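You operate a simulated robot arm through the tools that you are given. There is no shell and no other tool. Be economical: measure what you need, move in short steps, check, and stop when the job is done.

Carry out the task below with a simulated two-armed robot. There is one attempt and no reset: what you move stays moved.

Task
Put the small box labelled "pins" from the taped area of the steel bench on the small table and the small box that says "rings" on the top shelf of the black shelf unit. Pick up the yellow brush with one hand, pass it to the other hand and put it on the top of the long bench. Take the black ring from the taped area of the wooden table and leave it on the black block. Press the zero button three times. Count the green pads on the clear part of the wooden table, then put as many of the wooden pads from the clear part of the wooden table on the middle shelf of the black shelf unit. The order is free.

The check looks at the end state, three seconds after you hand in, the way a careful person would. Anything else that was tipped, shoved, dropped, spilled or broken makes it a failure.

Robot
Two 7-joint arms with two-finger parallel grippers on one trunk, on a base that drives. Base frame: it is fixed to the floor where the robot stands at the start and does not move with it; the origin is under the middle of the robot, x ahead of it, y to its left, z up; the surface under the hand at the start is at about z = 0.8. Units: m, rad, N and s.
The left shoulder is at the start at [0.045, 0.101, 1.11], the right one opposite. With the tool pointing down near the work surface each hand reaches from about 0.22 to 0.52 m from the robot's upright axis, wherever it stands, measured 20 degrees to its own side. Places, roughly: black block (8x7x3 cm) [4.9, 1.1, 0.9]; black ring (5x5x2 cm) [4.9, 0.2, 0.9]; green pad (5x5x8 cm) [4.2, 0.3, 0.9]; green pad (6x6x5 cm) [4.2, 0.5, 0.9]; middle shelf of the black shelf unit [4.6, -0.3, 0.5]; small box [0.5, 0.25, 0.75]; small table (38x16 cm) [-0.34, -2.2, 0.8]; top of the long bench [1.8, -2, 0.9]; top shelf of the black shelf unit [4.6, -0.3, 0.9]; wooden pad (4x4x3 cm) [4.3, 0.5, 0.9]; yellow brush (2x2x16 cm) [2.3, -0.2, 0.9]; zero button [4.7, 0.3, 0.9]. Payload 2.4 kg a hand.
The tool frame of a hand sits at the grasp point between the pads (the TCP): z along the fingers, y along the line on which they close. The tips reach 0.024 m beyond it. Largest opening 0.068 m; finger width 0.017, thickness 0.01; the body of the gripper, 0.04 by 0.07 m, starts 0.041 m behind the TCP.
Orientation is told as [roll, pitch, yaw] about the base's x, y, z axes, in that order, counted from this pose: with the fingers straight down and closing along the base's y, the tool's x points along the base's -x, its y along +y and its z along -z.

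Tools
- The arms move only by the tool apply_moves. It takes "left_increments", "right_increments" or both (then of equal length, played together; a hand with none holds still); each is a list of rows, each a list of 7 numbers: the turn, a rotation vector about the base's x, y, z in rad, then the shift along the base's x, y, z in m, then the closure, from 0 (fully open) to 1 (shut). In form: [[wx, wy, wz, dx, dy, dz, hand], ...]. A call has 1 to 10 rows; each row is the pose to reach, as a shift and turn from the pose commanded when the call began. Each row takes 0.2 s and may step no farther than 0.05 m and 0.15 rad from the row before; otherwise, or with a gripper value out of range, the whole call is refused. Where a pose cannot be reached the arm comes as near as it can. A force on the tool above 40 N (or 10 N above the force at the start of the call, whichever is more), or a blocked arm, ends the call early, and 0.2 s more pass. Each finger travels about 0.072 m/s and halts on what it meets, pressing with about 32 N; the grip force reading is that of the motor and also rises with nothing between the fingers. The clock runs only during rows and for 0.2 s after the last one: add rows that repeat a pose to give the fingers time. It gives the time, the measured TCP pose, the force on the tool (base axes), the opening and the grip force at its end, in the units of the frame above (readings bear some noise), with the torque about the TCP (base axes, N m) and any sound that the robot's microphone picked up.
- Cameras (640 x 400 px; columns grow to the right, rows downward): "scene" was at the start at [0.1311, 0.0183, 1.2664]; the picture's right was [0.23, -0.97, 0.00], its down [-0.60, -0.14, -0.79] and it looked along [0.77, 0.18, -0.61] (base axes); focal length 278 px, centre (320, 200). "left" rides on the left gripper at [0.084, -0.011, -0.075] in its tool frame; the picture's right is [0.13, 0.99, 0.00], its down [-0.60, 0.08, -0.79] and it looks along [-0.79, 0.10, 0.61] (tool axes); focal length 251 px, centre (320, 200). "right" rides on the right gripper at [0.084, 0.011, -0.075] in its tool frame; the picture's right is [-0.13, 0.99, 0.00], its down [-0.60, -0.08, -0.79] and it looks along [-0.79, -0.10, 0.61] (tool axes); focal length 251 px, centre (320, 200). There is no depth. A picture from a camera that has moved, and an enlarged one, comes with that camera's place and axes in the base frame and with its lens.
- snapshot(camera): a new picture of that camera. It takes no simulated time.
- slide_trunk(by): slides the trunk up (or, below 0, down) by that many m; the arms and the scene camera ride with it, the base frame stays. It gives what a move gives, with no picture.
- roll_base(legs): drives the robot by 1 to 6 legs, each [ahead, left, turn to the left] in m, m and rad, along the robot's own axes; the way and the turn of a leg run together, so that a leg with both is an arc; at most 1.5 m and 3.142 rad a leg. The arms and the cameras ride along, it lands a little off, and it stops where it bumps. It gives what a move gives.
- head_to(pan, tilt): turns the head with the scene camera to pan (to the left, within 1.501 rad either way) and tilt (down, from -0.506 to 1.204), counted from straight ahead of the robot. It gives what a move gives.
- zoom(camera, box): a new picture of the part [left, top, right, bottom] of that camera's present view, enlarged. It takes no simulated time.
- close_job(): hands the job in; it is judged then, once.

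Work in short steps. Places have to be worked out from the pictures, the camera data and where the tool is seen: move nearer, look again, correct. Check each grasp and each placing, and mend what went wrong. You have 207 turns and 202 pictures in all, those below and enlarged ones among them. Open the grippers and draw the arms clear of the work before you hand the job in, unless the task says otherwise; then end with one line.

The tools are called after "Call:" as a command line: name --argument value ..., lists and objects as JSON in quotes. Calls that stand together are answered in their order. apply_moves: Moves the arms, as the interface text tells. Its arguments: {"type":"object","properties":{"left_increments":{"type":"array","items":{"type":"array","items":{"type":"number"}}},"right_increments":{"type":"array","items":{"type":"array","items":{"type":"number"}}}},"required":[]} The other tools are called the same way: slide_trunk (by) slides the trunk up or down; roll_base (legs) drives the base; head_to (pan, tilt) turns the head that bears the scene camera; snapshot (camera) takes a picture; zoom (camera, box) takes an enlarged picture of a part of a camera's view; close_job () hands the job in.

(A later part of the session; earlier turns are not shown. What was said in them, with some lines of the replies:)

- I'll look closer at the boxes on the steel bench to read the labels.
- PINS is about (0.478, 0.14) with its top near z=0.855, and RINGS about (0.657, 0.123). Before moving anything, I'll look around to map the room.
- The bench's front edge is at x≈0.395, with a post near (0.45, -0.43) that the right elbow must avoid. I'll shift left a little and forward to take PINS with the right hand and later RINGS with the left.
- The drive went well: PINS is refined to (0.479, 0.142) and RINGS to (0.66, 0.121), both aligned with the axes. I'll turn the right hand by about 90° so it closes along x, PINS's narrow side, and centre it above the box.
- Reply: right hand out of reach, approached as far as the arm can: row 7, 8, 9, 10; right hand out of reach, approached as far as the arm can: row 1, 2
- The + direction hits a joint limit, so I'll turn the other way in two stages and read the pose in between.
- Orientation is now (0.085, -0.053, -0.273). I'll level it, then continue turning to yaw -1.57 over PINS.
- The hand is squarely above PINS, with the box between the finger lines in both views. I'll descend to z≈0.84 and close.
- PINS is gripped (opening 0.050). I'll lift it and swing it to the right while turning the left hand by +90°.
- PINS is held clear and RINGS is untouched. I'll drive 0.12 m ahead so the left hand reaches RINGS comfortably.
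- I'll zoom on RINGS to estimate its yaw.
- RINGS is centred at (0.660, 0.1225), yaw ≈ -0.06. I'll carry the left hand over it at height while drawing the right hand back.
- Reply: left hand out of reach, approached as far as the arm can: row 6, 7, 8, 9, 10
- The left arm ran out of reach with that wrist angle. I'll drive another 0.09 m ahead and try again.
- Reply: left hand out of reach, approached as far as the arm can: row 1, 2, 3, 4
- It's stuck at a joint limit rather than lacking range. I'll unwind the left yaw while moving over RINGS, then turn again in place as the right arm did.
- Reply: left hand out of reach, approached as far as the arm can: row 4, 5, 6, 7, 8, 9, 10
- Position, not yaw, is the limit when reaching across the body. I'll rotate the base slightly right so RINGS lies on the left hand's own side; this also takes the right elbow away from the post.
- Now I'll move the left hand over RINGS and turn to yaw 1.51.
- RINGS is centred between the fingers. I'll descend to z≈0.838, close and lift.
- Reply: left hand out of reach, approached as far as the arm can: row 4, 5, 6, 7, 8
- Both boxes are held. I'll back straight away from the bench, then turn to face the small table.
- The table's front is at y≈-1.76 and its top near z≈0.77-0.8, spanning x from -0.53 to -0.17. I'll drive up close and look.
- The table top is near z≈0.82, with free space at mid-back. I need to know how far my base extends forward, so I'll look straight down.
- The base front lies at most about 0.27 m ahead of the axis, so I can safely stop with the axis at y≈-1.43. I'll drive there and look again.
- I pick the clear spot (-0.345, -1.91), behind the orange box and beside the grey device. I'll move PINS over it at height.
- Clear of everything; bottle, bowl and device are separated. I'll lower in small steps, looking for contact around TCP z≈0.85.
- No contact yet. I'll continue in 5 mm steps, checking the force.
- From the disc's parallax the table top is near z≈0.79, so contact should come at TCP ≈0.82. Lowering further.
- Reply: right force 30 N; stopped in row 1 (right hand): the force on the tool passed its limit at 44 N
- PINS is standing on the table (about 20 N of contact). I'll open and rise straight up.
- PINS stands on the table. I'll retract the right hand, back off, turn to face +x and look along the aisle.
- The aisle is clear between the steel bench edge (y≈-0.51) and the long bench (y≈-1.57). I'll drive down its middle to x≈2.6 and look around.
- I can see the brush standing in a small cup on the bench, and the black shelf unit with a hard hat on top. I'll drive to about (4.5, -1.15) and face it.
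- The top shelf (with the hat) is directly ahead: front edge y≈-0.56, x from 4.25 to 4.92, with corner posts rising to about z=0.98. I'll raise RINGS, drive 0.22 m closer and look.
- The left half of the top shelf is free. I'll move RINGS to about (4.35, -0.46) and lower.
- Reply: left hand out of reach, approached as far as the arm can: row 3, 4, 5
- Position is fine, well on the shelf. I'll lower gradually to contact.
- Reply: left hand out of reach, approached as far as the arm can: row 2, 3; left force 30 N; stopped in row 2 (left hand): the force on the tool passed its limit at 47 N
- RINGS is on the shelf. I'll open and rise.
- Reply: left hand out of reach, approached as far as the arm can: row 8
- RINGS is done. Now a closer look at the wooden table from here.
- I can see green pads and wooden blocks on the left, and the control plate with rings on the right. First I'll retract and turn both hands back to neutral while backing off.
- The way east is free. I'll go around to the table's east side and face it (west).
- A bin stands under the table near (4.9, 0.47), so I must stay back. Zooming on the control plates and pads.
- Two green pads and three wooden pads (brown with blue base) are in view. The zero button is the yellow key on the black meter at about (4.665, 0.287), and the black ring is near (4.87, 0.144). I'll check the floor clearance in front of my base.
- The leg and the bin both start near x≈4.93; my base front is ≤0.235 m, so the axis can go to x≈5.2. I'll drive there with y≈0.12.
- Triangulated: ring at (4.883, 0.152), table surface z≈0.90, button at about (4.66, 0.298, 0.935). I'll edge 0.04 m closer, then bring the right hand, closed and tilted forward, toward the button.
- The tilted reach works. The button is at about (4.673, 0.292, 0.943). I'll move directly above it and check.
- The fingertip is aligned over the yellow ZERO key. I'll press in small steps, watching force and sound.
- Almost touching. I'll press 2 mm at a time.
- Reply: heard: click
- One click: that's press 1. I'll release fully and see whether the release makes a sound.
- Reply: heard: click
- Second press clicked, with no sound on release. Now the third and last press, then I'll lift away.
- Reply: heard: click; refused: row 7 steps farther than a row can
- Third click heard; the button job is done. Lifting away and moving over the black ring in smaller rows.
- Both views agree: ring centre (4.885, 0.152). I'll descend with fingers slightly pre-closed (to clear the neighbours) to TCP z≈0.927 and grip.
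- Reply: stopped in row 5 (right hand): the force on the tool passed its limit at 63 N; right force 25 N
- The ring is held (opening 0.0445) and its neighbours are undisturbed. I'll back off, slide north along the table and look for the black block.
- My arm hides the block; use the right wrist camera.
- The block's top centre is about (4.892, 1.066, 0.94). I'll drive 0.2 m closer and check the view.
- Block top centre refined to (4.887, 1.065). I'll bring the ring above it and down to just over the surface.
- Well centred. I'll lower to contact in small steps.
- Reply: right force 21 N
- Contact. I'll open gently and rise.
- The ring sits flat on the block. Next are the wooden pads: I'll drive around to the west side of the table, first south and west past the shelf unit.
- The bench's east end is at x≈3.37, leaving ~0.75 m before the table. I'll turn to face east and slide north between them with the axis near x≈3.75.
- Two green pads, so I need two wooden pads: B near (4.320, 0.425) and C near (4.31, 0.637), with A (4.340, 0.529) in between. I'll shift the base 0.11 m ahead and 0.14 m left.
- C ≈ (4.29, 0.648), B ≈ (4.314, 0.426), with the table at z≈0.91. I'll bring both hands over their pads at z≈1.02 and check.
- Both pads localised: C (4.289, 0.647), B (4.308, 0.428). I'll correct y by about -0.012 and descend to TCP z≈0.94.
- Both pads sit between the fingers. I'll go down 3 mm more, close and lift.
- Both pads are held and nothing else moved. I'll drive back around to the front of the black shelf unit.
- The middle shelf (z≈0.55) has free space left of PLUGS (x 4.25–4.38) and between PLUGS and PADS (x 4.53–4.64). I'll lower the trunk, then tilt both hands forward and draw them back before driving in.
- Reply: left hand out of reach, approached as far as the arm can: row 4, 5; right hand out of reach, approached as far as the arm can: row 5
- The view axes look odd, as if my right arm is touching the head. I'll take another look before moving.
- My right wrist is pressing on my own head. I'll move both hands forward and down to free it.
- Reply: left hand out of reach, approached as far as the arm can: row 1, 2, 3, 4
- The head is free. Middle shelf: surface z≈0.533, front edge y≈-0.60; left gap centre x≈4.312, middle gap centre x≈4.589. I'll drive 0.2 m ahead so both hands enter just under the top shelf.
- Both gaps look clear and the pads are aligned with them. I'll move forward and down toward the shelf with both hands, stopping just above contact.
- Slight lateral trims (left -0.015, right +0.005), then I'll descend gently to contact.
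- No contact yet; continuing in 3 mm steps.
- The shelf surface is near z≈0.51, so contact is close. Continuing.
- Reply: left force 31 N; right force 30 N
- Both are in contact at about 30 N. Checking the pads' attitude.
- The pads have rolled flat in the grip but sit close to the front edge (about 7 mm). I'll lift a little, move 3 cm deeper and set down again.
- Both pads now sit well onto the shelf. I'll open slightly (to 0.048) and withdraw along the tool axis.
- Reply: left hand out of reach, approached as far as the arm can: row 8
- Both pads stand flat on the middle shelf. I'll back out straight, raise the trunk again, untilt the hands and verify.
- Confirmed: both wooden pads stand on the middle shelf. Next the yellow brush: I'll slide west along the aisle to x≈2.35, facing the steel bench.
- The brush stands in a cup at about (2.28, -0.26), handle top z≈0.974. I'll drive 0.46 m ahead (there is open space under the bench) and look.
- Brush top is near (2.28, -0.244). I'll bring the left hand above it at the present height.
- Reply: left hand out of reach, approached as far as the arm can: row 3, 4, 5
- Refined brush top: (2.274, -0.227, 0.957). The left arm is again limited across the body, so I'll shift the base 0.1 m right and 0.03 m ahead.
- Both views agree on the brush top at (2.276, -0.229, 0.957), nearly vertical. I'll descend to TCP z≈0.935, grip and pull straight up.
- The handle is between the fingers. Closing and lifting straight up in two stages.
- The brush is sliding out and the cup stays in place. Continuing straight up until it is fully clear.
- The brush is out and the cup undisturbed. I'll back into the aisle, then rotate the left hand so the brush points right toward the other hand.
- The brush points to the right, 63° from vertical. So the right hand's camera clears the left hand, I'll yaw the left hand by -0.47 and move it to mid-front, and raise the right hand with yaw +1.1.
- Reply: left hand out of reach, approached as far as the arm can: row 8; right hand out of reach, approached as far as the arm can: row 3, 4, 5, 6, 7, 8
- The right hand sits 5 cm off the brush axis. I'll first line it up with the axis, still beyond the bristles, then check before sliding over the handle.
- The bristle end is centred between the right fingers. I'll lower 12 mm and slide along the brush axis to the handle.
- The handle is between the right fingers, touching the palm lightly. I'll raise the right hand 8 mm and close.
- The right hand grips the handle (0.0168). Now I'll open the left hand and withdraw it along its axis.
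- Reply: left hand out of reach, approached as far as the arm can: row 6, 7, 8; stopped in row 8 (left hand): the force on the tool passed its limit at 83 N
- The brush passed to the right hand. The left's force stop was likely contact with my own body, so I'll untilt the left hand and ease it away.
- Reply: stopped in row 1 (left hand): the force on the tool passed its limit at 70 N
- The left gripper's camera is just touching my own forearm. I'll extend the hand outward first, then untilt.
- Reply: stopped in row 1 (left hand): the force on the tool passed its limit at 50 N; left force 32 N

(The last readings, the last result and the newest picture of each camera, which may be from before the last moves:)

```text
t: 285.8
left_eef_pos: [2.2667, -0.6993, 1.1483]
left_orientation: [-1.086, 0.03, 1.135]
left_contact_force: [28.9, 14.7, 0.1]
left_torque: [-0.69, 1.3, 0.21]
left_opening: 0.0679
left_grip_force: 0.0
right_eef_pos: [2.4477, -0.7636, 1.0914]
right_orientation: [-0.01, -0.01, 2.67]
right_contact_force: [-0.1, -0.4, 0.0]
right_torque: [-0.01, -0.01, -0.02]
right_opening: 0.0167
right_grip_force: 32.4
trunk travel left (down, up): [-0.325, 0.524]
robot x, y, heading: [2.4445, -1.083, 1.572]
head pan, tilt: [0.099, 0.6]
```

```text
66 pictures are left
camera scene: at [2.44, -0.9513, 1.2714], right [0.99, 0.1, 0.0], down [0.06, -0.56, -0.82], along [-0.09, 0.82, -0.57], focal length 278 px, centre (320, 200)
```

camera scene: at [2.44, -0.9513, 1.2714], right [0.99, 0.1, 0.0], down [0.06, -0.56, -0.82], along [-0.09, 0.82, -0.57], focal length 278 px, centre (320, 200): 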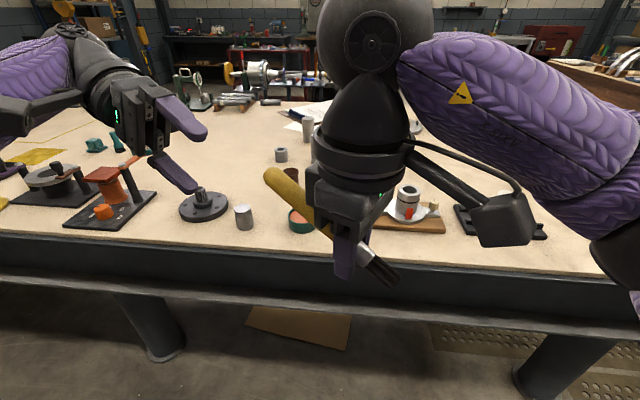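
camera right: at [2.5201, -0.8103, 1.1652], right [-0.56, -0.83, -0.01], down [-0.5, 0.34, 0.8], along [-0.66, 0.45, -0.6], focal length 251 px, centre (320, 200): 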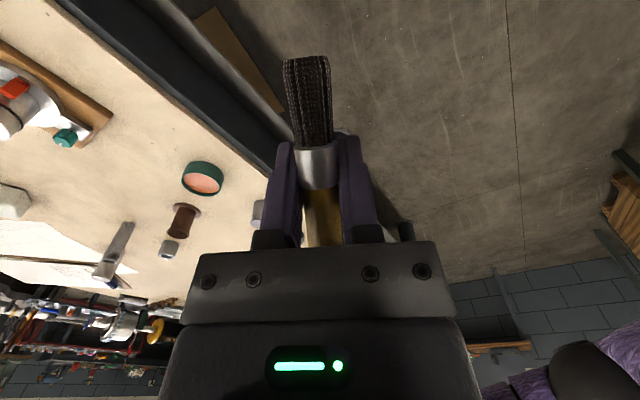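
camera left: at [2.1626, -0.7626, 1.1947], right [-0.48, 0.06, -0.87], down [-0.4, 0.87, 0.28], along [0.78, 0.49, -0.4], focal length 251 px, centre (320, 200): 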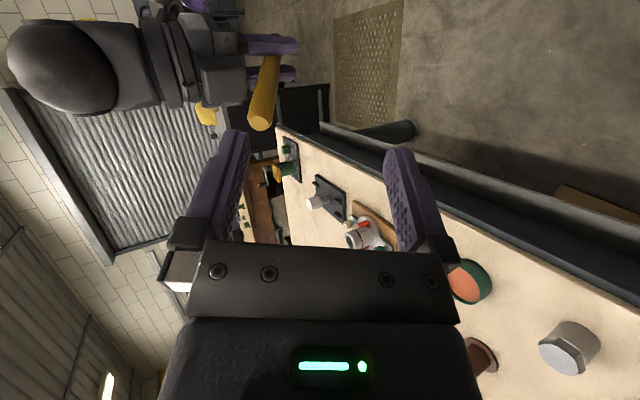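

Moving outward made it worse; I'll retrace the way it came (+x, slightly -y), which was free before.

Call:
apply_moves --left_increments '[[0, 0, 0, 0.015, -0.006, -0.002, 0]]'

Call:
apply_moves --left_increments '[[0, 0, 0, 0.015, -0.006, -0.004, 0], [0, 0, 0, 0.03, -0.012, -0.008, 0]]'

```text
t: 286.2
left_eef_pos: [2.283, -0.7063, 1.1468]
left_orientation: [-1.085, 0.031, 1.132]
left_contact_force: [0.0, 0.4, 0.0]
left_torque: [0.02, 0.03, -0.01]
left_opening: 0.068
left_grip_force: 0.0
right_eef_pos: [2.4472, -0.7638, 1.0903]
right_orientation: [-0.008, -0.008, 2.671]
right_contact_force: [0.1, -0.3, 0.3]
right_torque: [-0.04, 0.01, 0.01]
right_opening: 0.0168
right_grip_force: 32.6
trunk travel left (down, up): [-0.325, 0.524]
robot x, y, heading: [2.445, -1.0814, 1.577]
head pan, tilt: [0.099, 0.6]
```

```text
t: 286.8
left_eef_pos: [2.3119, -0.7189, 1.1377]
left_orientation: [-1.086, 0.029, 1.132]
left_contact_force: [0.1, 0.4, -0.1]
left_torque: [0.0, 0.0, 0.0]
left_opening: 0.0678
left_grip_force: 0.2
right_eef_pos: [2.4474, -0.7633, 1.092]
right_orientation: [-0.008, -0.009, 2.669]
right_contact_force: [0.5, 0.5, -0.3]
right_torque: [0.02, 0.04, -0.02]
right_opening: 0.0168
right_grip_force: 32.1
trunk travel left (down, up): [-0.325, 0.524]
robot x, y, heading: [2.4477, -1.0815, 1.572]
head pan, tilt: [0.099, 0.6]
```

Free again. I'll move the right hand (with brush) right, and reverse the left hand's original path: yaw back while moving, then untilt.

Call:
apply_moves --right_increments '[[0, 0, 0, 0.03, 0, 0, 1], [0, 0, 0, 0.06, 0, 0, 1], [0, 0, 0, 0.09, 0, 0, 1], [0, 0, 0, 0.11, 0, 0, 1], [0, 0, 0, 0.11, 0, 0, 1]]' --left_increments '[[0, 0, 0.1, 0, 0.005, -0.005, 0], [0, 0, 0.2, -0.01, 0.012, -0.01, 0], [0, 0, 0.3, -0.03, 0.02, -0.012, 0], [0, 0, 0.4, -0.055, 0.03, -0.012, 0], [0, 0, 0.45, -0.077, 0.035, -0.012, 0]]'

Call:
apply_moves --left_increments '[[0, 0.14, 0, 0, 0, 0, 0], [0, 0.28, 0, 0, 0, 0, 0], [0, 0.42, 0, 0, 0, 0, 0], [0, 0.56, 0, 0, 0, 0, 0], [0, 0.7, 0, 0, 0, 0, 0], [0, 0.84, 0, 0, 0, 0, 0], [0, 0.98, 0, 0, 0, 0, 0], [0, 1.1, 0, 0, 0, 0, 0]]'

Call:
snapshot --camera "scene"

```text
t: 288.0
left_eef_pos: [2.2331, -0.6835, 1.1262]
left_orientation: [-1.084, 0.029, 1.587]
left_contact_force: [-0.4, -0.4, -0.7]
left_torque: [0.0, -0.02, -0.01]
left_opening: 0.0679
left_grip_force: 0.0
right_eef_pos: [2.5583, -0.7635, 1.0915]
right_orientation: [-0.009, -0.01, 2.671]
right_contact_force: [-0.5, -0.5, 0.0]
right_torque: [0.0, 0.01, 0.01]
right_opening: 0.0168
right_grip_force: 31.4
trunk travel left (down, up): [-0.325, 0.524]
robot x, y, heading: [2.446, -1.0827, 1.57]
head pan, tilt: [0.099, 0.6]
```

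```text
t: 289.8
left_eef_pos: [2.2347, -0.6829, 1.126]
left_orientation: [0.018, 0.002, 1.603]
left_contact_force: [0.7, -0.4, -0.7]
left_torque: [-0.05, 0.0, 0.02]
left_opening: 0.068
left_grip_force: 0.1
right_eef_pos: [2.5585, -0.7638, 1.0917]
right_orientation: [-0.009, -0.01, 2.67]
right_contact_force: [0.0, -0.2, -0.3]
right_torque: [-0.04, 0.03, 0.0]
right_opening: 0.0168
right_grip_force: 31.7
trunk travel left (down, up): [-0.325, 0.524]
robot x, y, heading: [2.4453, -1.0855, 1.576]
head pan, tilt: [0.099, 0.6]
```

```text
65 pictures are left
camera scene: at [2.4403, -0.9513, 1.2714], right [0.99, 0.1, 0.0], down [0.06, -0.56, -0.82], along [-0.09, 0.82, -0.57], focal length 278 px, centre (320, 200)
```

scene: 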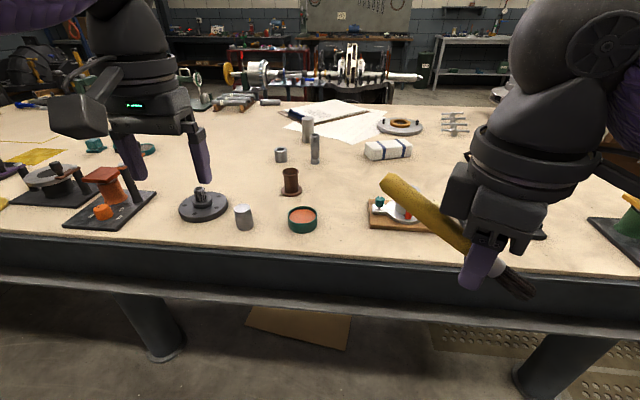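

Both hands are ready, brush in the right. I'll turn around to face the long bench and look.

Call:
roll_base --legs '[[0, 0, -3.14]]'

Call:
head_to --pan -0.3 --tilt 0.45

Call:
snapshot --camera "scene"

```text
t: 297.5
left_eef_pos: [2.6595, -1.4798, 1.1265]
left_orientation: [0.014, 0.003, -1.533]
left_contact_force: [-0.5, 0.0, -0.1]
left_torque: [0.05, 0.01, -0.01]
left_opening: 0.068
left_grip_force: 0.1
right_eef_pos: [2.3365, -1.4006, 1.0914]
right_orientation: [-0.009, -0.007, -0.466]
right_contact_force: [-0.1, -0.1, -1.0]
right_torque: [0.05, 0.01, 0.01]
right_opening: 0.0166
right_grip_force: 31.7
trunk travel left (down, up): [-0.325, 0.524]
robot x, y, heading: [2.4469, -1.0817, -1.563]
head pan, tilt: [0.099, 0.6]
```

```text
t: 298.4
left_eef_pos: [2.659, -1.4812, 1.1259]
left_orientation: [0.014, 0.001, -1.535]
left_contact_force: [-0.3, 0.3, 0.6]
left_torque: [-0.01, -0.02, 0.04]
left_opening: 0.0681
left_grip_force: 0.1
right_eef_pos: [2.3367, -1.3991, 1.0912]
right_orientation: [-0.009, -0.008, -0.466]
right_contact_force: [0.3, 0.5, 0.0]
right_torque: [0.02, 0.02, -0.02]
right_opening: 0.0168
right_grip_force: 32.4
trunk travel left (down, up): [-0.325, 0.524]
robot x, y, heading: [2.447, -1.0789, -1.565]
head pan, tilt: [-0.3, 0.45]
```

```text
64 pictures are left
camera scene: at [2.4234, -1.2151, 1.2849], right [-0.96, 0.29, 0.0], down [0.13, 0.42, -0.9], along [-0.26, -0.86, -0.44], focal length 278 px, centre (320, 200)
```

scene: 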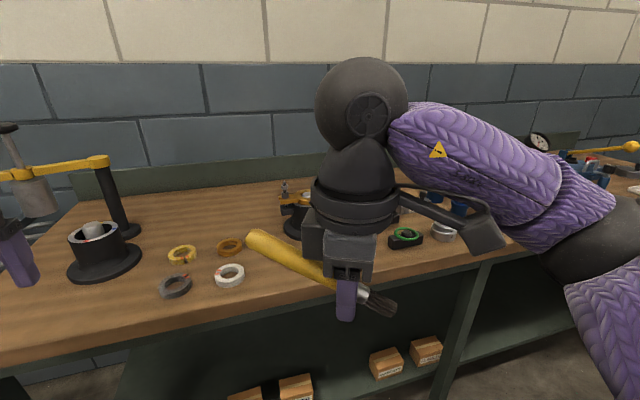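

I'll pull the left hand back a bit and slide west to x≈1.9 to find a clear patch of the bench top.

Call:
apply_moves --left_increments '[[0, 0, 0, 0, 0.03, 0, 0], [0, 0, 0, 0, 0.06, 0, 0], [0, 0, 0, 0, 0.09, 0, 0]]'

Call:
roll_base --legs '[[0, -0.55, 0]]'

Call:
head_to --pan 0.1 --tilt 0.55

Call:
snapshot --camera "scene"

```text
t: 299.2
left_eef_pos: [2.6599, -1.3883, 1.1252]
left_orientation: [0.014, 0.003, -1.534]
left_contact_force: [-0.4, 0.5, 0.5]
left_torque: [0.02, -0.01, -0.01]
left_opening: 0.0682
left_grip_force: 0.1
right_eef_pos: [2.337, -1.4009, 1.0911]
right_orientation: [-0.009, -0.009, -0.466]
right_contact_force: [-0.5, 0.4, -0.8]
right_torque: [-0.02, 0.02, -0.01]
right_opening: 0.0167
right_grip_force: 32.0
trunk travel left (down, up): [-0.325, 0.524]
robot x, y, heading: [2.4461, -1.0807, -1.564]
head pan, tilt: [-0.3, 0.45]
```

```text
t: 302.3
left_eef_pos: [2.111, -1.3935, 1.1255]
left_orientation: [0.014, 0.003, -1.54]
left_contact_force: [0.4, -0.4, 0.1]
left_torque: [0.01, -0.02, -0.01]
left_opening: 0.0682
left_grip_force: 0.1
right_eef_pos: [1.7881, -1.4038, 1.0919]
right_orientation: [-0.009, -0.009, -0.47]
right_contact_force: [0.2, 0.4, -0.5]
right_torque: [0.03, 0.0, 0.0]
right_opening: 0.0169
right_grip_force: 31.9
trunk travel left (down, up): [-0.325, 0.524]
robot x, y, heading: [1.8967, -1.0871, -1.566]
head pan, tilt: [-0.3, 0.45]
```

```text
t: 303.2
left_eef_pos: [2.112, -1.3935, 1.1267]
left_orientation: [0.014, 0.002, -1.539]
left_contact_force: [0.6, -0.2, -0.1]
left_torque: [-0.01, -0.02, 0.02]
left_opening: 0.0681
left_grip_force: 0.1
right_eef_pos: [1.7878, -1.4027, 1.0898]
right_orientation: [-0.01, -0.009, -0.472]
right_contact_force: [-0.6, 0.9, 0.5]
right_torque: [0.02, 0.03, 0.0]
right_opening: 0.0165
right_grip_force: 31.6
trunk travel left (down, up): [-0.325, 0.524]
robot x, y, heading: [1.9006, -1.0853, -1.571]
head pan, tilt: [0.099, 0.55]
```

```text
63 pictures are left
camera scene: at [1.9111, -1.2195, 1.2759], right [-0.99, -0.1, 0.0], down [-0.05, 0.52, -0.85], along [0.09, -0.85, -0.52], focal length 278 px, centre (320, 200)
```

scene: 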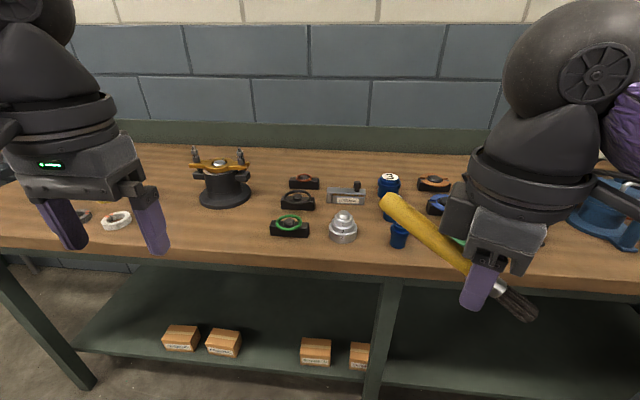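

The bench front edge is y≈-1.61. There's a clear patch around (2.28, -1.70), in front of the clamp device and right of the tape rings. I'll position the base for it.

Call:
roll_base --legs '[[0, 0.46, 0], [0.2, 0, 0]]'

Call:
head_to --pan 0.1 --tilt 0.75

Call:
snapshot --camera "scene"

Call:
snapshot --camera "left"

```text
t: 307.2
left_eef_pos: [2.5763, -1.589, 1.1248]
left_orientation: [0.015, 0.001, -1.533]
left_contact_force: [0.0, 0.3, -0.5]
left_torque: [0.0, 0.01, 0.01]
left_opening: 0.0679
left_grip_force: 0.0
right_eef_pos: [2.2531, -1.6004, 1.0912]
right_orientation: [-0.007, -0.009, -0.465]
right_contact_force: [-0.1, -0.1, 0.2]
right_torque: [0.0, 0.05, 0.01]
right_opening: 0.0168
right_grip_force: 32.3
trunk travel left (down, up): [-0.325, 0.524]
robot x, y, heading: [2.3624, -1.2811, -1.563]
head pan, tilt: [0.099, 0.55]
```

```text
t: 307.9
left_eef_pos: [2.5774, -1.5882, 1.1269]
left_orientation: [0.014, 0.002, -1.533]
left_contact_force: [-0.2, -0.2, -0.3]
left_torque: [-0.01, 0.04, -0.01]
left_opening: 0.0679
left_grip_force: 0.0
right_eef_pos: [2.2537, -1.5991, 1.0912]
right_orientation: [-0.008, -0.009, -0.465]
right_contact_force: [-0.3, -0.4, 0.3]
right_torque: [0.03, 0.02, 0.02]
right_opening: 0.0166
right_grip_force: 32.2
trunk travel left (down, up): [-0.325, 0.524]
robot x, y, heading: [2.3638, -1.2825, -1.562]
head pan, tilt: [0.099, 0.75]
```

```text
62 pictures are left
camera scene: at [2.3752, -1.4081, 1.2586], right [-0.99, -0.11, 0.0], down [-0.07, 0.68, -0.73], along [0.08, -0.73, -0.68], focal length 278 px, centre (320, 200)
```

scene: 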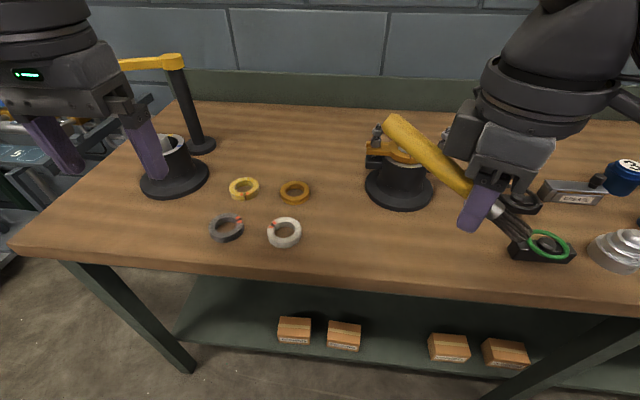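

```text
61 pictures are left
camera left: at [2.5616, -1.5052, 1.2007], right [0.99, 0.17, 0.01], down [0.09, -0.6, 0.79], along [0.14, -0.78, -0.61], focal length 251 px, centre (320, 200)
```

left: 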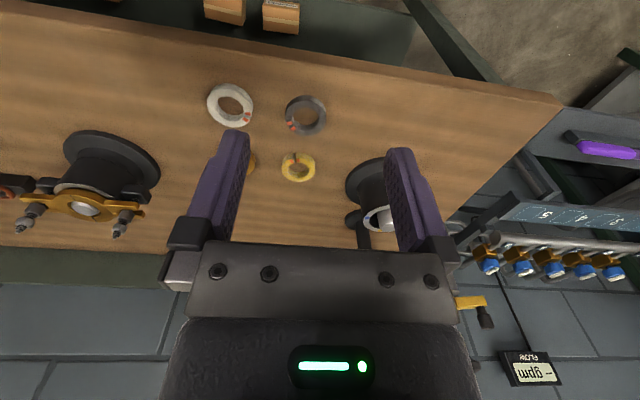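

The clear patch is confirmed: brush centre at (2.29, -1.71), i.e. TCP ≈ (2.271, -1.70). Moving the right hand there at height.

Call:
apply_moves --right_increments '[[0, 0, 0, 0.005, -0.03, 0, 1], [0, 0, 0, 0.01, -0.06, 0, 1], [0, 0, 0, 0.017, -0.09, 0, 1], [0, 0, 0, 0.017, -0.101, 0, 1], [0, 0, 0, 0.017, -0.101, -0.03, 1]]'

Call:
snapshot --camera "scene"

Call:
snapshot --camera "right"

```text
t: 309.1
left_eef_pos: [2.5771, -1.5881, 1.1252]
left_orientation: [0.014, 0.002, -1.532]
left_contact_force: [0.4, 0.2, -0.2]
left_torque: [0.0, 0.03, 0.01]
left_opening: 0.068
left_grip_force: 0.0
right_eef_pos: [2.2922, -1.6385, 1.0764]
right_orientation: [-0.01, -0.007, -0.468]
right_contact_force: [0.6, -0.2, 0.2]
right_torque: [0.04, 0.0, -0.02]
right_opening: 0.017
right_grip_force: 32.0
right hand out of reach, approached as far as the arm can: row 1, 2, 3, 4, 5
trunk travel left (down, up): [-0.325, 0.524]
robot x, y, heading: [2.365, -1.2826, -1.56]
head pan, tilt: [0.099, 0.75]
```

```text
60 pictures are left
camera scene: at [2.3753, -1.408, 1.2585], right [-0.99, -0.11, 0.0], down [-0.07, 0.68, -0.73], along [0.08, -0.73, -0.68], focal length 278 px, centre (320, 200)
```

scene: 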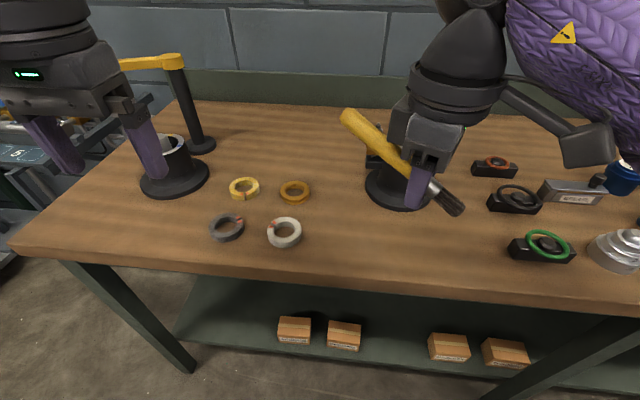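

```text
59 pictures are left
camera right: at [2.2231, -1.5899, 1.1509], right [0.56, 0.83, -0.01], down [0.5, -0.33, 0.8], along [0.66, -0.45, -0.6], focal length 251 px, centre (320, 200)
```

right: 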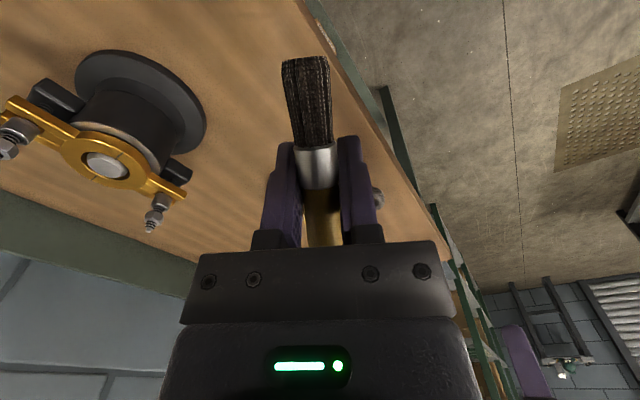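

Reach is limited at this wrist yaw. I'll drive 0.08 m closer (bench legs are at y≈-1.70) and turn the right hand back by 0.5 rad, aiming the brush centre at (2.33, -1.72).

Call:
roll_base --legs '[[0.08, 0, 0]]'

Call:
apply_moves --right_increments '[[0, 0, -0.1, 0, 0, 0, 1], [0, 0, -0.2, 0, 0, 0, 1], [0, 0, -0.3, 0.005, 0, 0, 1], [0, 0, -0.4, 0.015, 0.005, 0, 1], [0, 0, -0.5, 0.026, 0.014, 0, 1]]'

Call:
snapshot --camera "scene"

Call:
snapshot --camera "right"

```text
t: 310.1
left_eef_pos: [2.5783, -1.6686, 1.1265]
left_orientation: [0.014, 0.002, -1.534]
left_contact_force: [-0.1, 0.7, 0.3]
left_torque: [0.01, 0.0, 0.01]
left_opening: 0.068
left_grip_force: 0.1
right_eef_pos: [2.2936, -1.7186, 1.0759]
right_orientation: [-0.008, -0.009, -0.465]
right_contact_force: [-0.2, 0.8, 0.7]
right_torque: [-0.01, 0.04, -0.01]
right_opening: 0.0168
right_grip_force: 33.0
trunk travel left (down, up): [-0.325, 0.524]
robot x, y, heading: [2.3645, -1.3573, -1.558]
head pan, tilt: [0.099, 0.75]
```

```text
t: 311.4
left_eef_pos: [2.577, -1.6664, 1.1262]
left_orientation: [0.015, 0.001, -1.531]
left_contact_force: [-0.6, -0.1, -0.3]
left_torque: [0.01, 0.01, 0.0]
left_opening: 0.0678
left_grip_force: 0.0
right_eef_pos: [2.3197, -1.7042, 1.0761]
right_orientation: [-0.008, -0.008, -0.969]
right_contact_force: [-0.2, 0.1, 0.7]
right_torque: [0.02, 0.0, 0.01]
right_opening: 0.0168
right_grip_force: 31.8
trunk travel left (down, up): [-0.325, 0.524]
robot x, y, heading: [2.363, -1.3607, -1.56]
head pan, tilt: [0.099, 0.75]
```

```text
58 pictures are left
camera scene: at [2.3761, -1.4872, 1.2585], right [-0.99, -0.11, 0.0], down [-0.07, 0.68, -0.73], along [0.08, -0.73, -0.68], focal length 278 px, centre (320, 200)
```

scene: 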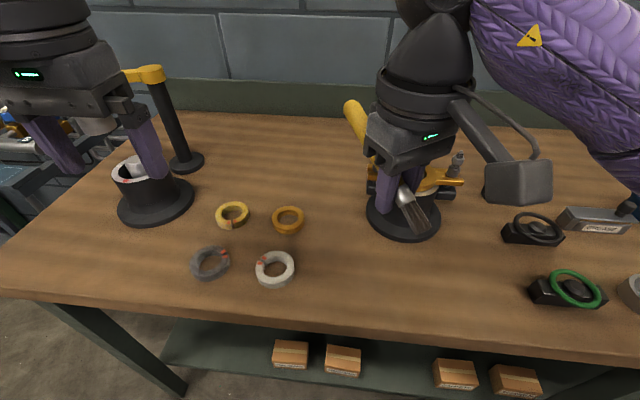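

```text
57 pictures are left
camera right: at [2.2818, -1.6268, 1.151], right [0.89, 0.46, -0.01], down [0.28, -0.53, 0.8], along [0.36, -0.71, -0.6], focal length 251 px, centre (320, 200)
```

right: 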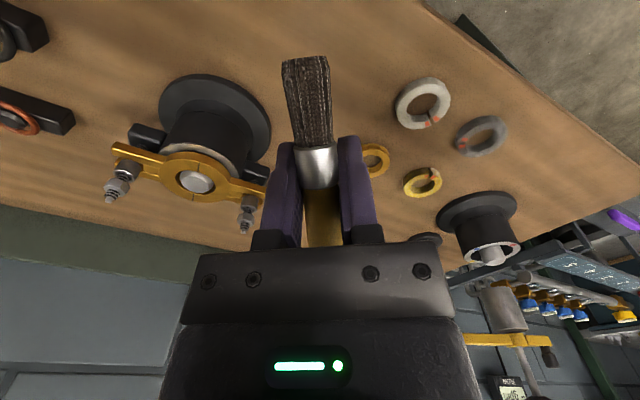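

The brush is over free wood. I'll shift 15 mm deeper and descend toward the surface (z≈0.9).

Call:
apply_moves --right_increments '[[0, 0, 0, 0.002, -0.015, -0.03, 1], [0, 0, 0, 0.002, -0.015, -0.07, 1], [0, 0, 0, 0.002, -0.015, -0.1, 1], [0, 0, 0, 0.002, -0.015, -0.12, 1]]'

Call:
snapshot --camera "right"

Call:
snapshot --camera "scene"

```text
t: 312.4
left_eef_pos: [2.5773, -1.6675, 1.1268]
left_orientation: [0.013, 0.002, -1.534]
left_contact_force: [0.4, -0.6, -0.2]
left_torque: [-0.01, -0.01, -0.02]
left_opening: 0.0678
left_grip_force: 0.0
right_eef_pos: [2.3229, -1.7179, 0.9558]
right_orientation: [-0.009, -0.011, -0.968]
right_contact_force: [-0.4, -1.0, -1.1]
right_torque: [0.07, 0.03, 0.01]
right_opening: 0.0168
right_grip_force: 32.2
trunk travel left (down, up): [-0.325, 0.524]
robot x, y, heading: [2.3602, -1.3599, -1.566]
head pan, tilt: [0.099, 0.75]
```

```text
56 pictures are left
camera right: at [2.2837, -1.6421, 1.0304], right [0.89, 0.46, -0.01], down [0.28, -0.53, 0.8], along [0.36, -0.71, -0.6], focal length 251 px, centre (320, 200)
```

right: 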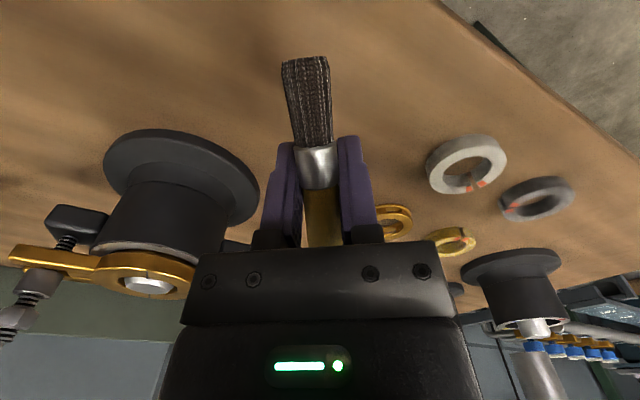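

```text
55 pictures are left
camera scene: at [2.376, -1.4873, 1.2585], right [-0.99, -0.11, 0.0], down [-0.07, 0.68, -0.73], along [0.08, -0.73, -0.68], focal length 278 px, centre (320, 200)
```

scene: 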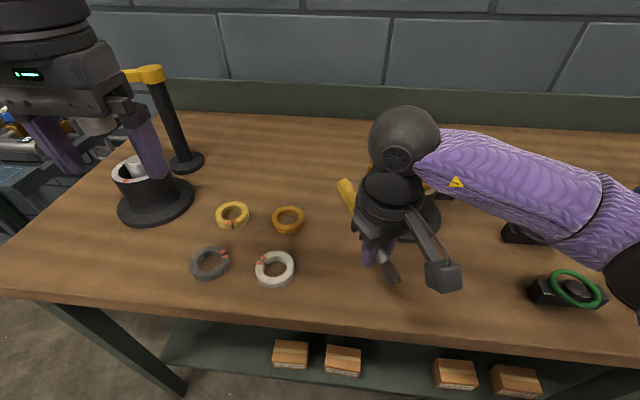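

Clear on all sides. Lowering to contact.

Call:
apply_moves --right_increments '[[0, 0, 0, 0, 0, -0.007, 1], [0, 0, 0, 0, 0, -0.014, 1]]'

Call:
apply_moves --right_increments '[[0, 0, 0, 0, 0, -0.005, 1], [0, 0, 0, 0, 0, -0.01, 1]]'

Call:
snapshot --camera "right"

```text
t: 312.9
left_eef_pos: [2.5775, -1.6673, 1.1267]
left_orientation: [0.014, 0.0, -1.531]
left_contact_force: [-0.1, -0.3, 0.2]
left_torque: [0.02, 0.01, -0.01]
left_opening: 0.0682
left_grip_force: 0.0
right_eef_pos: [2.3213, -1.719, 0.9425]
right_orientation: [-0.009, -0.01, -0.968]
right_contact_force: [-0.8, 0.6, -0.6]
right_torque: [0.06, 0.02, 0.01]
right_opening: 0.0168
right_grip_force: 31.9
trunk travel left (down, up): [-0.325, 0.524]
robot x, y, heading: [2.3623, -1.3612, -1.562]
head pan, tilt: [0.099, 0.75]
```

```text
t: 313.6
left_eef_pos: [2.5783, -1.6671, 1.1252]
left_orientation: [0.016, 0.002, -1.532]
left_contact_force: [0.6, 0.5, 0.5]
left_torque: [0.0, -0.01, 0.02]
left_opening: 0.068
left_grip_force: 0.0
right_eef_pos: [2.3221, -1.718, 0.9323]
right_orientation: [-0.009, -0.009, -0.967]
right_contact_force: [-0.4, -0.9, 0.2]
right_torque: [0.02, 0.02, -0.01]
right_opening: 0.0168
right_grip_force: 32.3
trunk travel left (down, up): [-0.325, 0.524]
robot x, y, heading: [2.3635, -1.3568, -1.563]
head pan, tilt: [0.099, 0.75]
```

```text
54 pictures are left
camera right: at [2.2836, -1.6421, 1.0071], right [0.89, 0.46, -0.01], down [0.28, -0.53, 0.8], along [0.36, -0.71, -0.6], focal length 251 px, centre (320, 200)
```

right: 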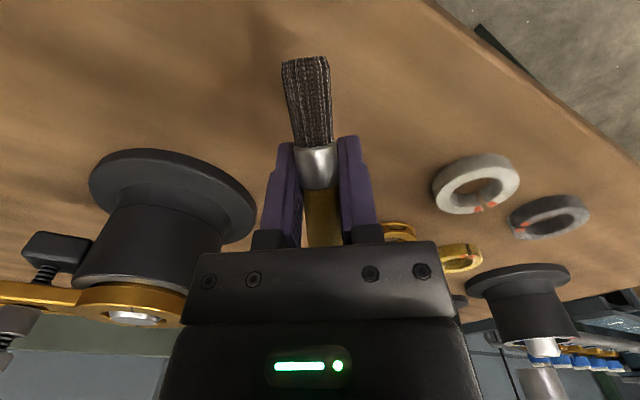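

Parallax puts the bench top near z≈0.86 and its front edge near y≈-1.655. I'll go 22 mm deeper and keep lowering.

Call:
apply_moves --right_increments '[[0, 0, 0, 0, -0.011, 0, 1], [0, 0, 0, 0, -0.022, 0, 1], [0, 0, 0, 0, -0.022, -0.015, 1], [0, 0, 0, 0, -0.022, -0.025, 1]]'

Call:
apply_moves --right_increments '[[0, 0, 0, 0, 0, -0.005, 1], [0, 0, 0, 0, 0, -0.01, 1]]'

Call:
snapshot --camera "right"

```text
t: 314.6
left_eef_pos: [2.5783, -1.6665, 1.1252]
left_orientation: [0.014, 0.003, -1.533]
left_contact_force: [-0.4, -0.1, -0.2]
left_torque: [0.02, 0.0, 0.02]
left_opening: 0.0677
left_grip_force: 0.1
right_eef_pos: [2.3204, -1.7405, 0.9078]
right_orientation: [-0.009, -0.008, -0.967]
right_contact_force: [0.1, 0.1, 0.3]
right_torque: [0.01, 0.03, 0.01]
right_opening: 0.0165
right_grip_force: 32.3
trunk travel left (down, up): [-0.325, 0.524]
robot x, y, heading: [2.3629, -1.3608, -1.562]
head pan, tilt: [0.099, 0.75]
```

```text
t: 315.1
left_eef_pos: [2.5775, -1.6669, 1.1258]
left_orientation: [0.015, 0.003, -1.533]
left_contact_force: [-0.9, -0.3, -0.1]
left_torque: [0.0, 0.0, -0.01]
left_opening: 0.0679
left_grip_force: 0.1
right_eef_pos: [2.3203, -1.7408, 0.8967]
right_orientation: [-0.008, -0.008, -0.968]
right_contact_force: [0.3, 0.8, 0.0]
right_torque: [0.01, 0.0, -0.04]
right_opening: 0.0168
right_grip_force: 32.1
trunk travel left (down, up): [-0.325, 0.524]
robot x, y, heading: [2.3661, -1.3597, -1.56]
head pan, tilt: [0.099, 0.75]
```

```text
53 pictures are left
camera right: at [2.2836, -1.6645, 0.9719], right [0.89, 0.46, -0.01], down [0.28, -0.53, 0.8], along [0.36, -0.71, -0.6], focal length 251 px, centre (320, 200)
```

right: 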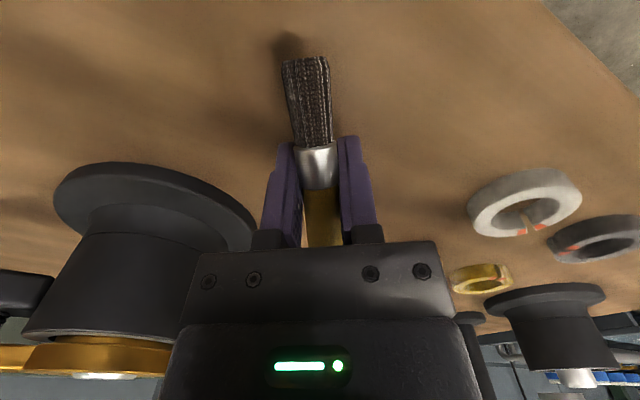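

Call:
apply_moves --right_increments '[[0, 0, 0, 0, 0, -0.004, 1], [0, 0, 0, 0, 0, -0.008, 1]]'

Call:
apply_moves --right_increments '[[0, 0, 0, 0, 0, -0.003, 1], [0, 0, 0, 0, 0, -0.006, 1]]'

```text
t: 315.8
left_eef_pos: [2.5785, -1.6666, 1.1261]
left_orientation: [0.012, 0.002, -1.532]
left_contact_force: [-0.5, -1.0, -0.9]
left_torque: [0.01, 0.02, -0.02]
left_opening: 0.068
left_grip_force: 0.0
right_eef_pos: [2.321, -1.7405, 0.8893]
right_orientation: [-0.009, -0.008, -0.966]
right_contact_force: [0.2, -0.1, 0.3]
right_torque: [0.01, -0.02, -0.02]
right_opening: 0.0165
right_grip_force: 32.4
trunk travel left (down, up): [-0.325, 0.524]
robot x, y, heading: [2.3634, -1.3558, -1.567]
head pan, tilt: [0.099, 0.75]
```

```text
t: 316.4
left_eef_pos: [2.5785, -1.6664, 1.1264]
left_orientation: [0.015, 0.001, -1.532]
left_contact_force: [0.8, 0.2, -0.2]
left_torque: [0.01, -0.01, -0.01]
left_opening: 0.0681
left_grip_force: 0.1
right_eef_pos: [2.3228, -1.7419, 0.8851]
right_orientation: [-0.009, -0.012, -0.964]
right_contact_force: [1.7, -4.0, 19.8]
right_torque: [0.63, 0.44, 0.08]
right_opening: 0.017
right_grip_force: 31.9
trunk travel left (down, up): [-0.325, 0.524]
robot x, y, heading: [2.3622, -1.3597, -1.555]
head pan, tilt: [0.099, 0.75]
```

The brush tip touches. I'll press a few mm more so the brush pivots flatter, then look.

Call:
apply_moves --right_increments '[[0, 0, 0, 0, 0, -0.003, 1], [0, 0, 0, 0, 0, -0.005, 1]]'

Call:
snapshot --camera "right"

Call:
zoom --camera "scene" --box '[300, 120, 500, 300]'

```text
t: 316.8
left_eef_pos: [2.577, -1.6659, 1.125]
left_orientation: [0.014, 0.0, -1.534]
left_contact_force: [-1.0, -0.5, -0.2]
left_torque: [0.0, -0.04, -0.02]
left_opening: 0.0681
left_grip_force: 0.1
right_eef_pos: [2.322, -1.7405, 0.8845]
right_orientation: [-0.011, -0.018, -0.964]
right_contact_force: [-2.7, 4.5, 18.6]
right_torque: [0.68, 0.39, 0.06]
right_opening: 0.0164
right_grip_force: 32.3
trunk travel left (down, up): [-0.325, 0.524]
robot x, y, heading: [2.3661, -1.3594, -1.559]
head pan, tilt: [0.099, 0.75]
stopped in row 2 (right hand): the force on the tool passed its limit at 46 N (the readings are from after the stop); the commanded pose is now the measured one
```

```text
52 pictures are left
camera right: at [2.284, -1.6637, 0.9579], right [0.89, 0.46, -0.01], down [0.28, -0.53, 0.8], along [0.36, -0.72, -0.59], focal length 251 px, centre (320, 200)
```

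right: 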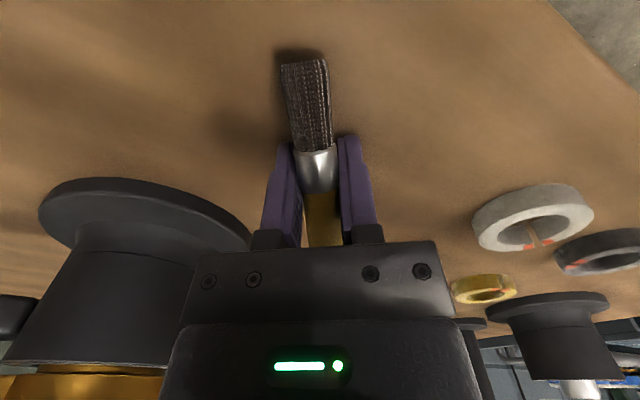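

```text
2.22 times, centred on (400, 210) of scene
camera zoom: at [2.376, -1.4855, 1.2587], right [-0.99, -0.11, 0.0], down [-0.07, 0.68, -0.73], along [0.08, -0.73, -0.68], focal length 617 px, centre (142, 178)
```

zoom: 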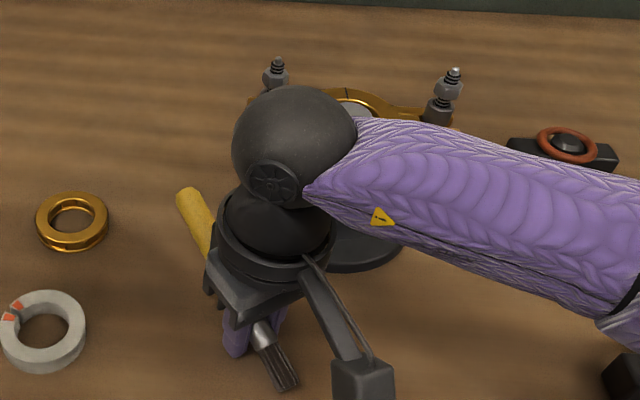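

Now I'll open just enough to let the brush settle between the fingers, wait, then lift straight up.

Call:
apply_moves --right_increments '[[0, 0, 0, 0, 0, 0, 0.7], [0, 0, 0, 0, 0, 0, 0.6], [0, 0, 0, 0, 0, 0, 0.5], [0, 0, 0, 0, 0, 0, 0.5], [0, 0, 0, 0, 0, 0, 0.5]]'

Call:
snapshot --camera "right"

```text
t: 318.0
left_eef_pos: [2.5761, -1.666, 1.125]
left_orientation: [0.014, 0.002, -1.534]
left_contact_force: [-0.7, 0.4, -0.6]
left_torque: [-0.02, -0.03, -0.03]
left_opening: 0.0679
left_grip_force: 0.1
right_eef_pos: [2.3195, -1.7423, 0.8855]
right_orientation: [-0.013, -0.022, -0.97]
right_contact_force: [-9.3, -0.7, 14.8]
right_torque: [0.24, 0.04, 0.16]
right_opening: 0.0273
right_grip_force: 0.0
trunk travel left (down, up): [-0.325, 0.524]
robot x, y, heading: [2.3617, -1.3599, -1.559]
head pan, tilt: [0.099, 0.75]
stopped in row 5 (right hand): the force on the tool passed its limit at 40 N (the readings are from after the stop); the commanded pose is now the measured one
```

```text
50 pictures are left
camera right: at [2.2819, -1.6653, 0.9578], right [0.89, 0.45, -0.01], down [0.27, -0.52, 0.81], along [0.36, -0.72, -0.59], focal length 251 px, centre (320, 200)
```

right: 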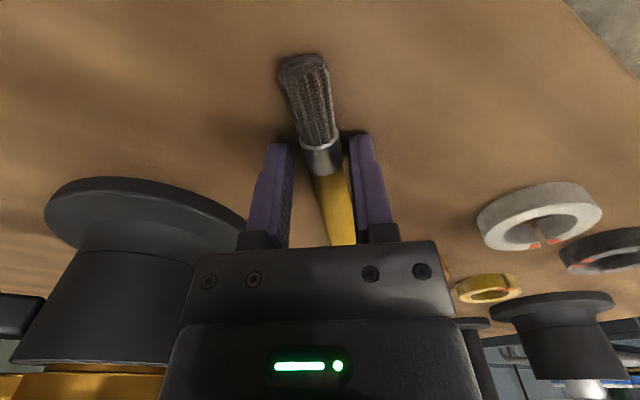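

The fingertips touch the bench lightly and the brush is down. I'll raise 5 mm, open fully and lift.

Call:
apply_moves --right_increments '[[0, 0, 0, 0, 0, 0.005, 0.5], [0, 0, 0, 0, 0, 0.007, 0.4], [0, 0, 0, 0, 0, 0.007, 0.3], [0, 0, 0, 0, 0, 0.007, 0.3], [0, 0, 0, 0, 0, 0.02, 0.3], [0, 0, 0, 0, 0, 0.05, 0.3], [0, 0, 0, 0, 0, 0.09, 0.3], [0, 0, 0, 0, 0, 0.13, 0.3], [0, 0, 0, 0, 0, 0.17, 0.2]]'

Call:
snapshot --camera "right"

Call:
snapshot --camera "scene"

```text
t: 320.0
left_eef_pos: [2.5779, -1.6671, 1.1239]
left_orientation: [0.014, 0.001, -1.533]
left_contact_force: [0.2, -0.1, 0.1]
left_torque: [-0.01, -0.01, -0.01]
left_opening: 0.0681
left_grip_force: 0.0
right_eef_pos: [2.3215, -1.7438, 1.053]
right_orientation: [-0.012, -0.017, -0.969]
right_contact_force: [0.6, -0.7, 0.7]
right_torque: [-0.03, 0.0, 0.01]
right_opening: 0.0541
right_grip_force: 0.1
trunk travel left (down, up): [-0.325, 0.524]
robot x, y, heading: [2.3653, -1.3609, -1.558]
head pan, tilt: [0.099, 0.75]
```

```text
49 pictures are left
camera right: at [2.2832, -1.6659, 1.127], right [0.89, 0.45, -0.01], down [0.28, -0.53, 0.8], along [0.36, -0.72, -0.59], focal length 251 px, centre (320, 200)
```

right: 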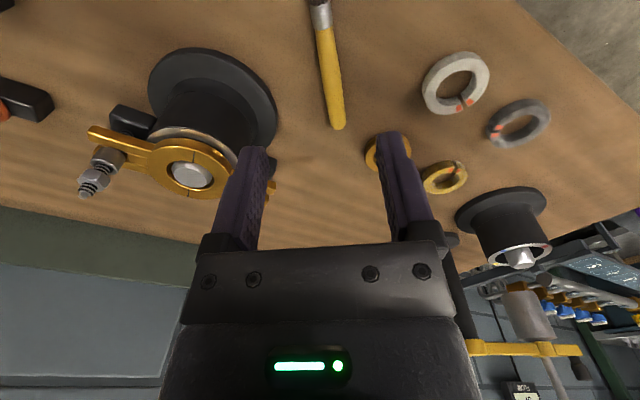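

```text
48 pictures are left
camera scene: at [2.3759, -1.4873, 1.2585], right [-0.99, -0.11, 0.0], down [-0.07, 0.68, -0.73], along [0.08, -0.73, -0.68], focal length 278 px, centre (320, 200)
```

scene: 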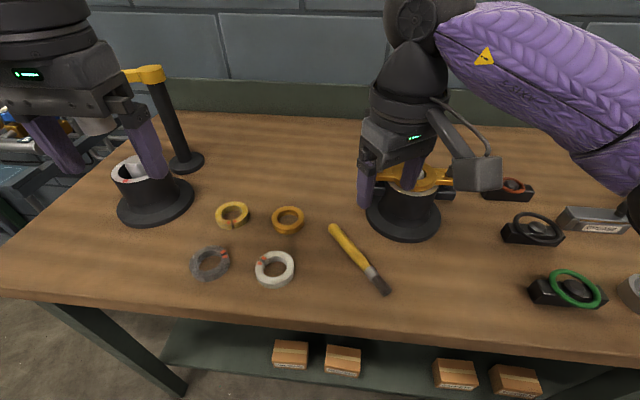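

The brush lies flat on the long bench and nothing else moved. I'll back away to draw the arms clear and take a last look.

Call:
roll_base --legs '[[-0.3, 0, 0]]'

Call:
snapshot --camera "scene"

```text
t: 322.0
left_eef_pos: [2.5759, -1.3671, 1.1261]
left_orientation: [0.014, 0.001, -1.531]
left_contact_force: [0.1, 0.5, -0.4]
left_torque: [0.0, -0.02, -0.04]
left_opening: 0.0678
left_grip_force: 0.0
right_eef_pos: [2.3203, -1.4463, 1.0531]
right_orientation: [-0.01, -0.017, -0.965]
right_contact_force: [0.9, 0.5, -0.4]
right_torque: [-0.02, 0.01, 0.03]
right_opening: 0.0545
right_grip_force: 0.1
trunk travel left (down, up): [-0.325, 0.524]
robot x, y, heading: [2.3593, -1.0656, -1.558]
head pan, tilt: [0.099, 0.75]
```

```text
47 pictures are left
camera scene: at [2.3731, -1.1891, 1.2586], right [-0.99, -0.11, 0.0], down [-0.08, 0.68, -0.73], along [0.08, -0.73, -0.68], focal length 278 px, centre (320, 200)
```

scene: 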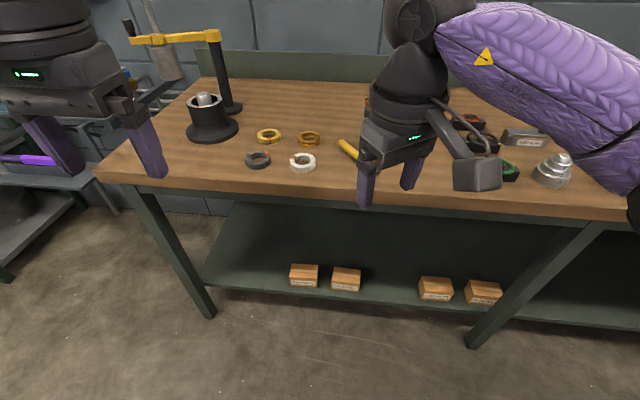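

Everything is in place and the arms are clear. I'll open the right gripper fully and hand in.

Call:
apply_moves --right_increments '[[0, 0, 0, 0, 0, 0.01, 0], [0, 0, 0, 0, 0, 0.01, 0]]'

Call:
close_job

```text
t: 322.6
left_eef_pos: [2.5759, -1.3684, 1.125]
left_orientation: [0.013, 0.003, -1.53]
left_contact_force: [-0.3, 0.3, 0.7]
left_torque: [-0.01, -0.01, 0.02]
left_opening: 0.0681
left_grip_force: 0.0
right_eef_pos: [2.319, -1.4444, 1.0639]
right_orientation: [-0.012, -0.018, -0.967]
right_contact_force: [0.9, 0.2, 0.1]
right_torque: [-0.02, 0.01, -0.01]
right_opening: 0.068
right_grip_force: 0.2
trunk travel left (down, up): [-0.325, 0.524]
robot x, y, heading: [2.3611, -1.0615, -1.562]
head pan, tilt: [0.099, 0.75]
```

```text
The job is handed in.
```

All the tasks are done and handed in: "pins" is on the small table, "rings" on the top shelf, the brush was passed from left hand to right and laid on the long bench, the ring is on the black block, the zero button was pressed three times (three clicks heard), and I counted two green pads and put two wooden pads on the middle shelf.
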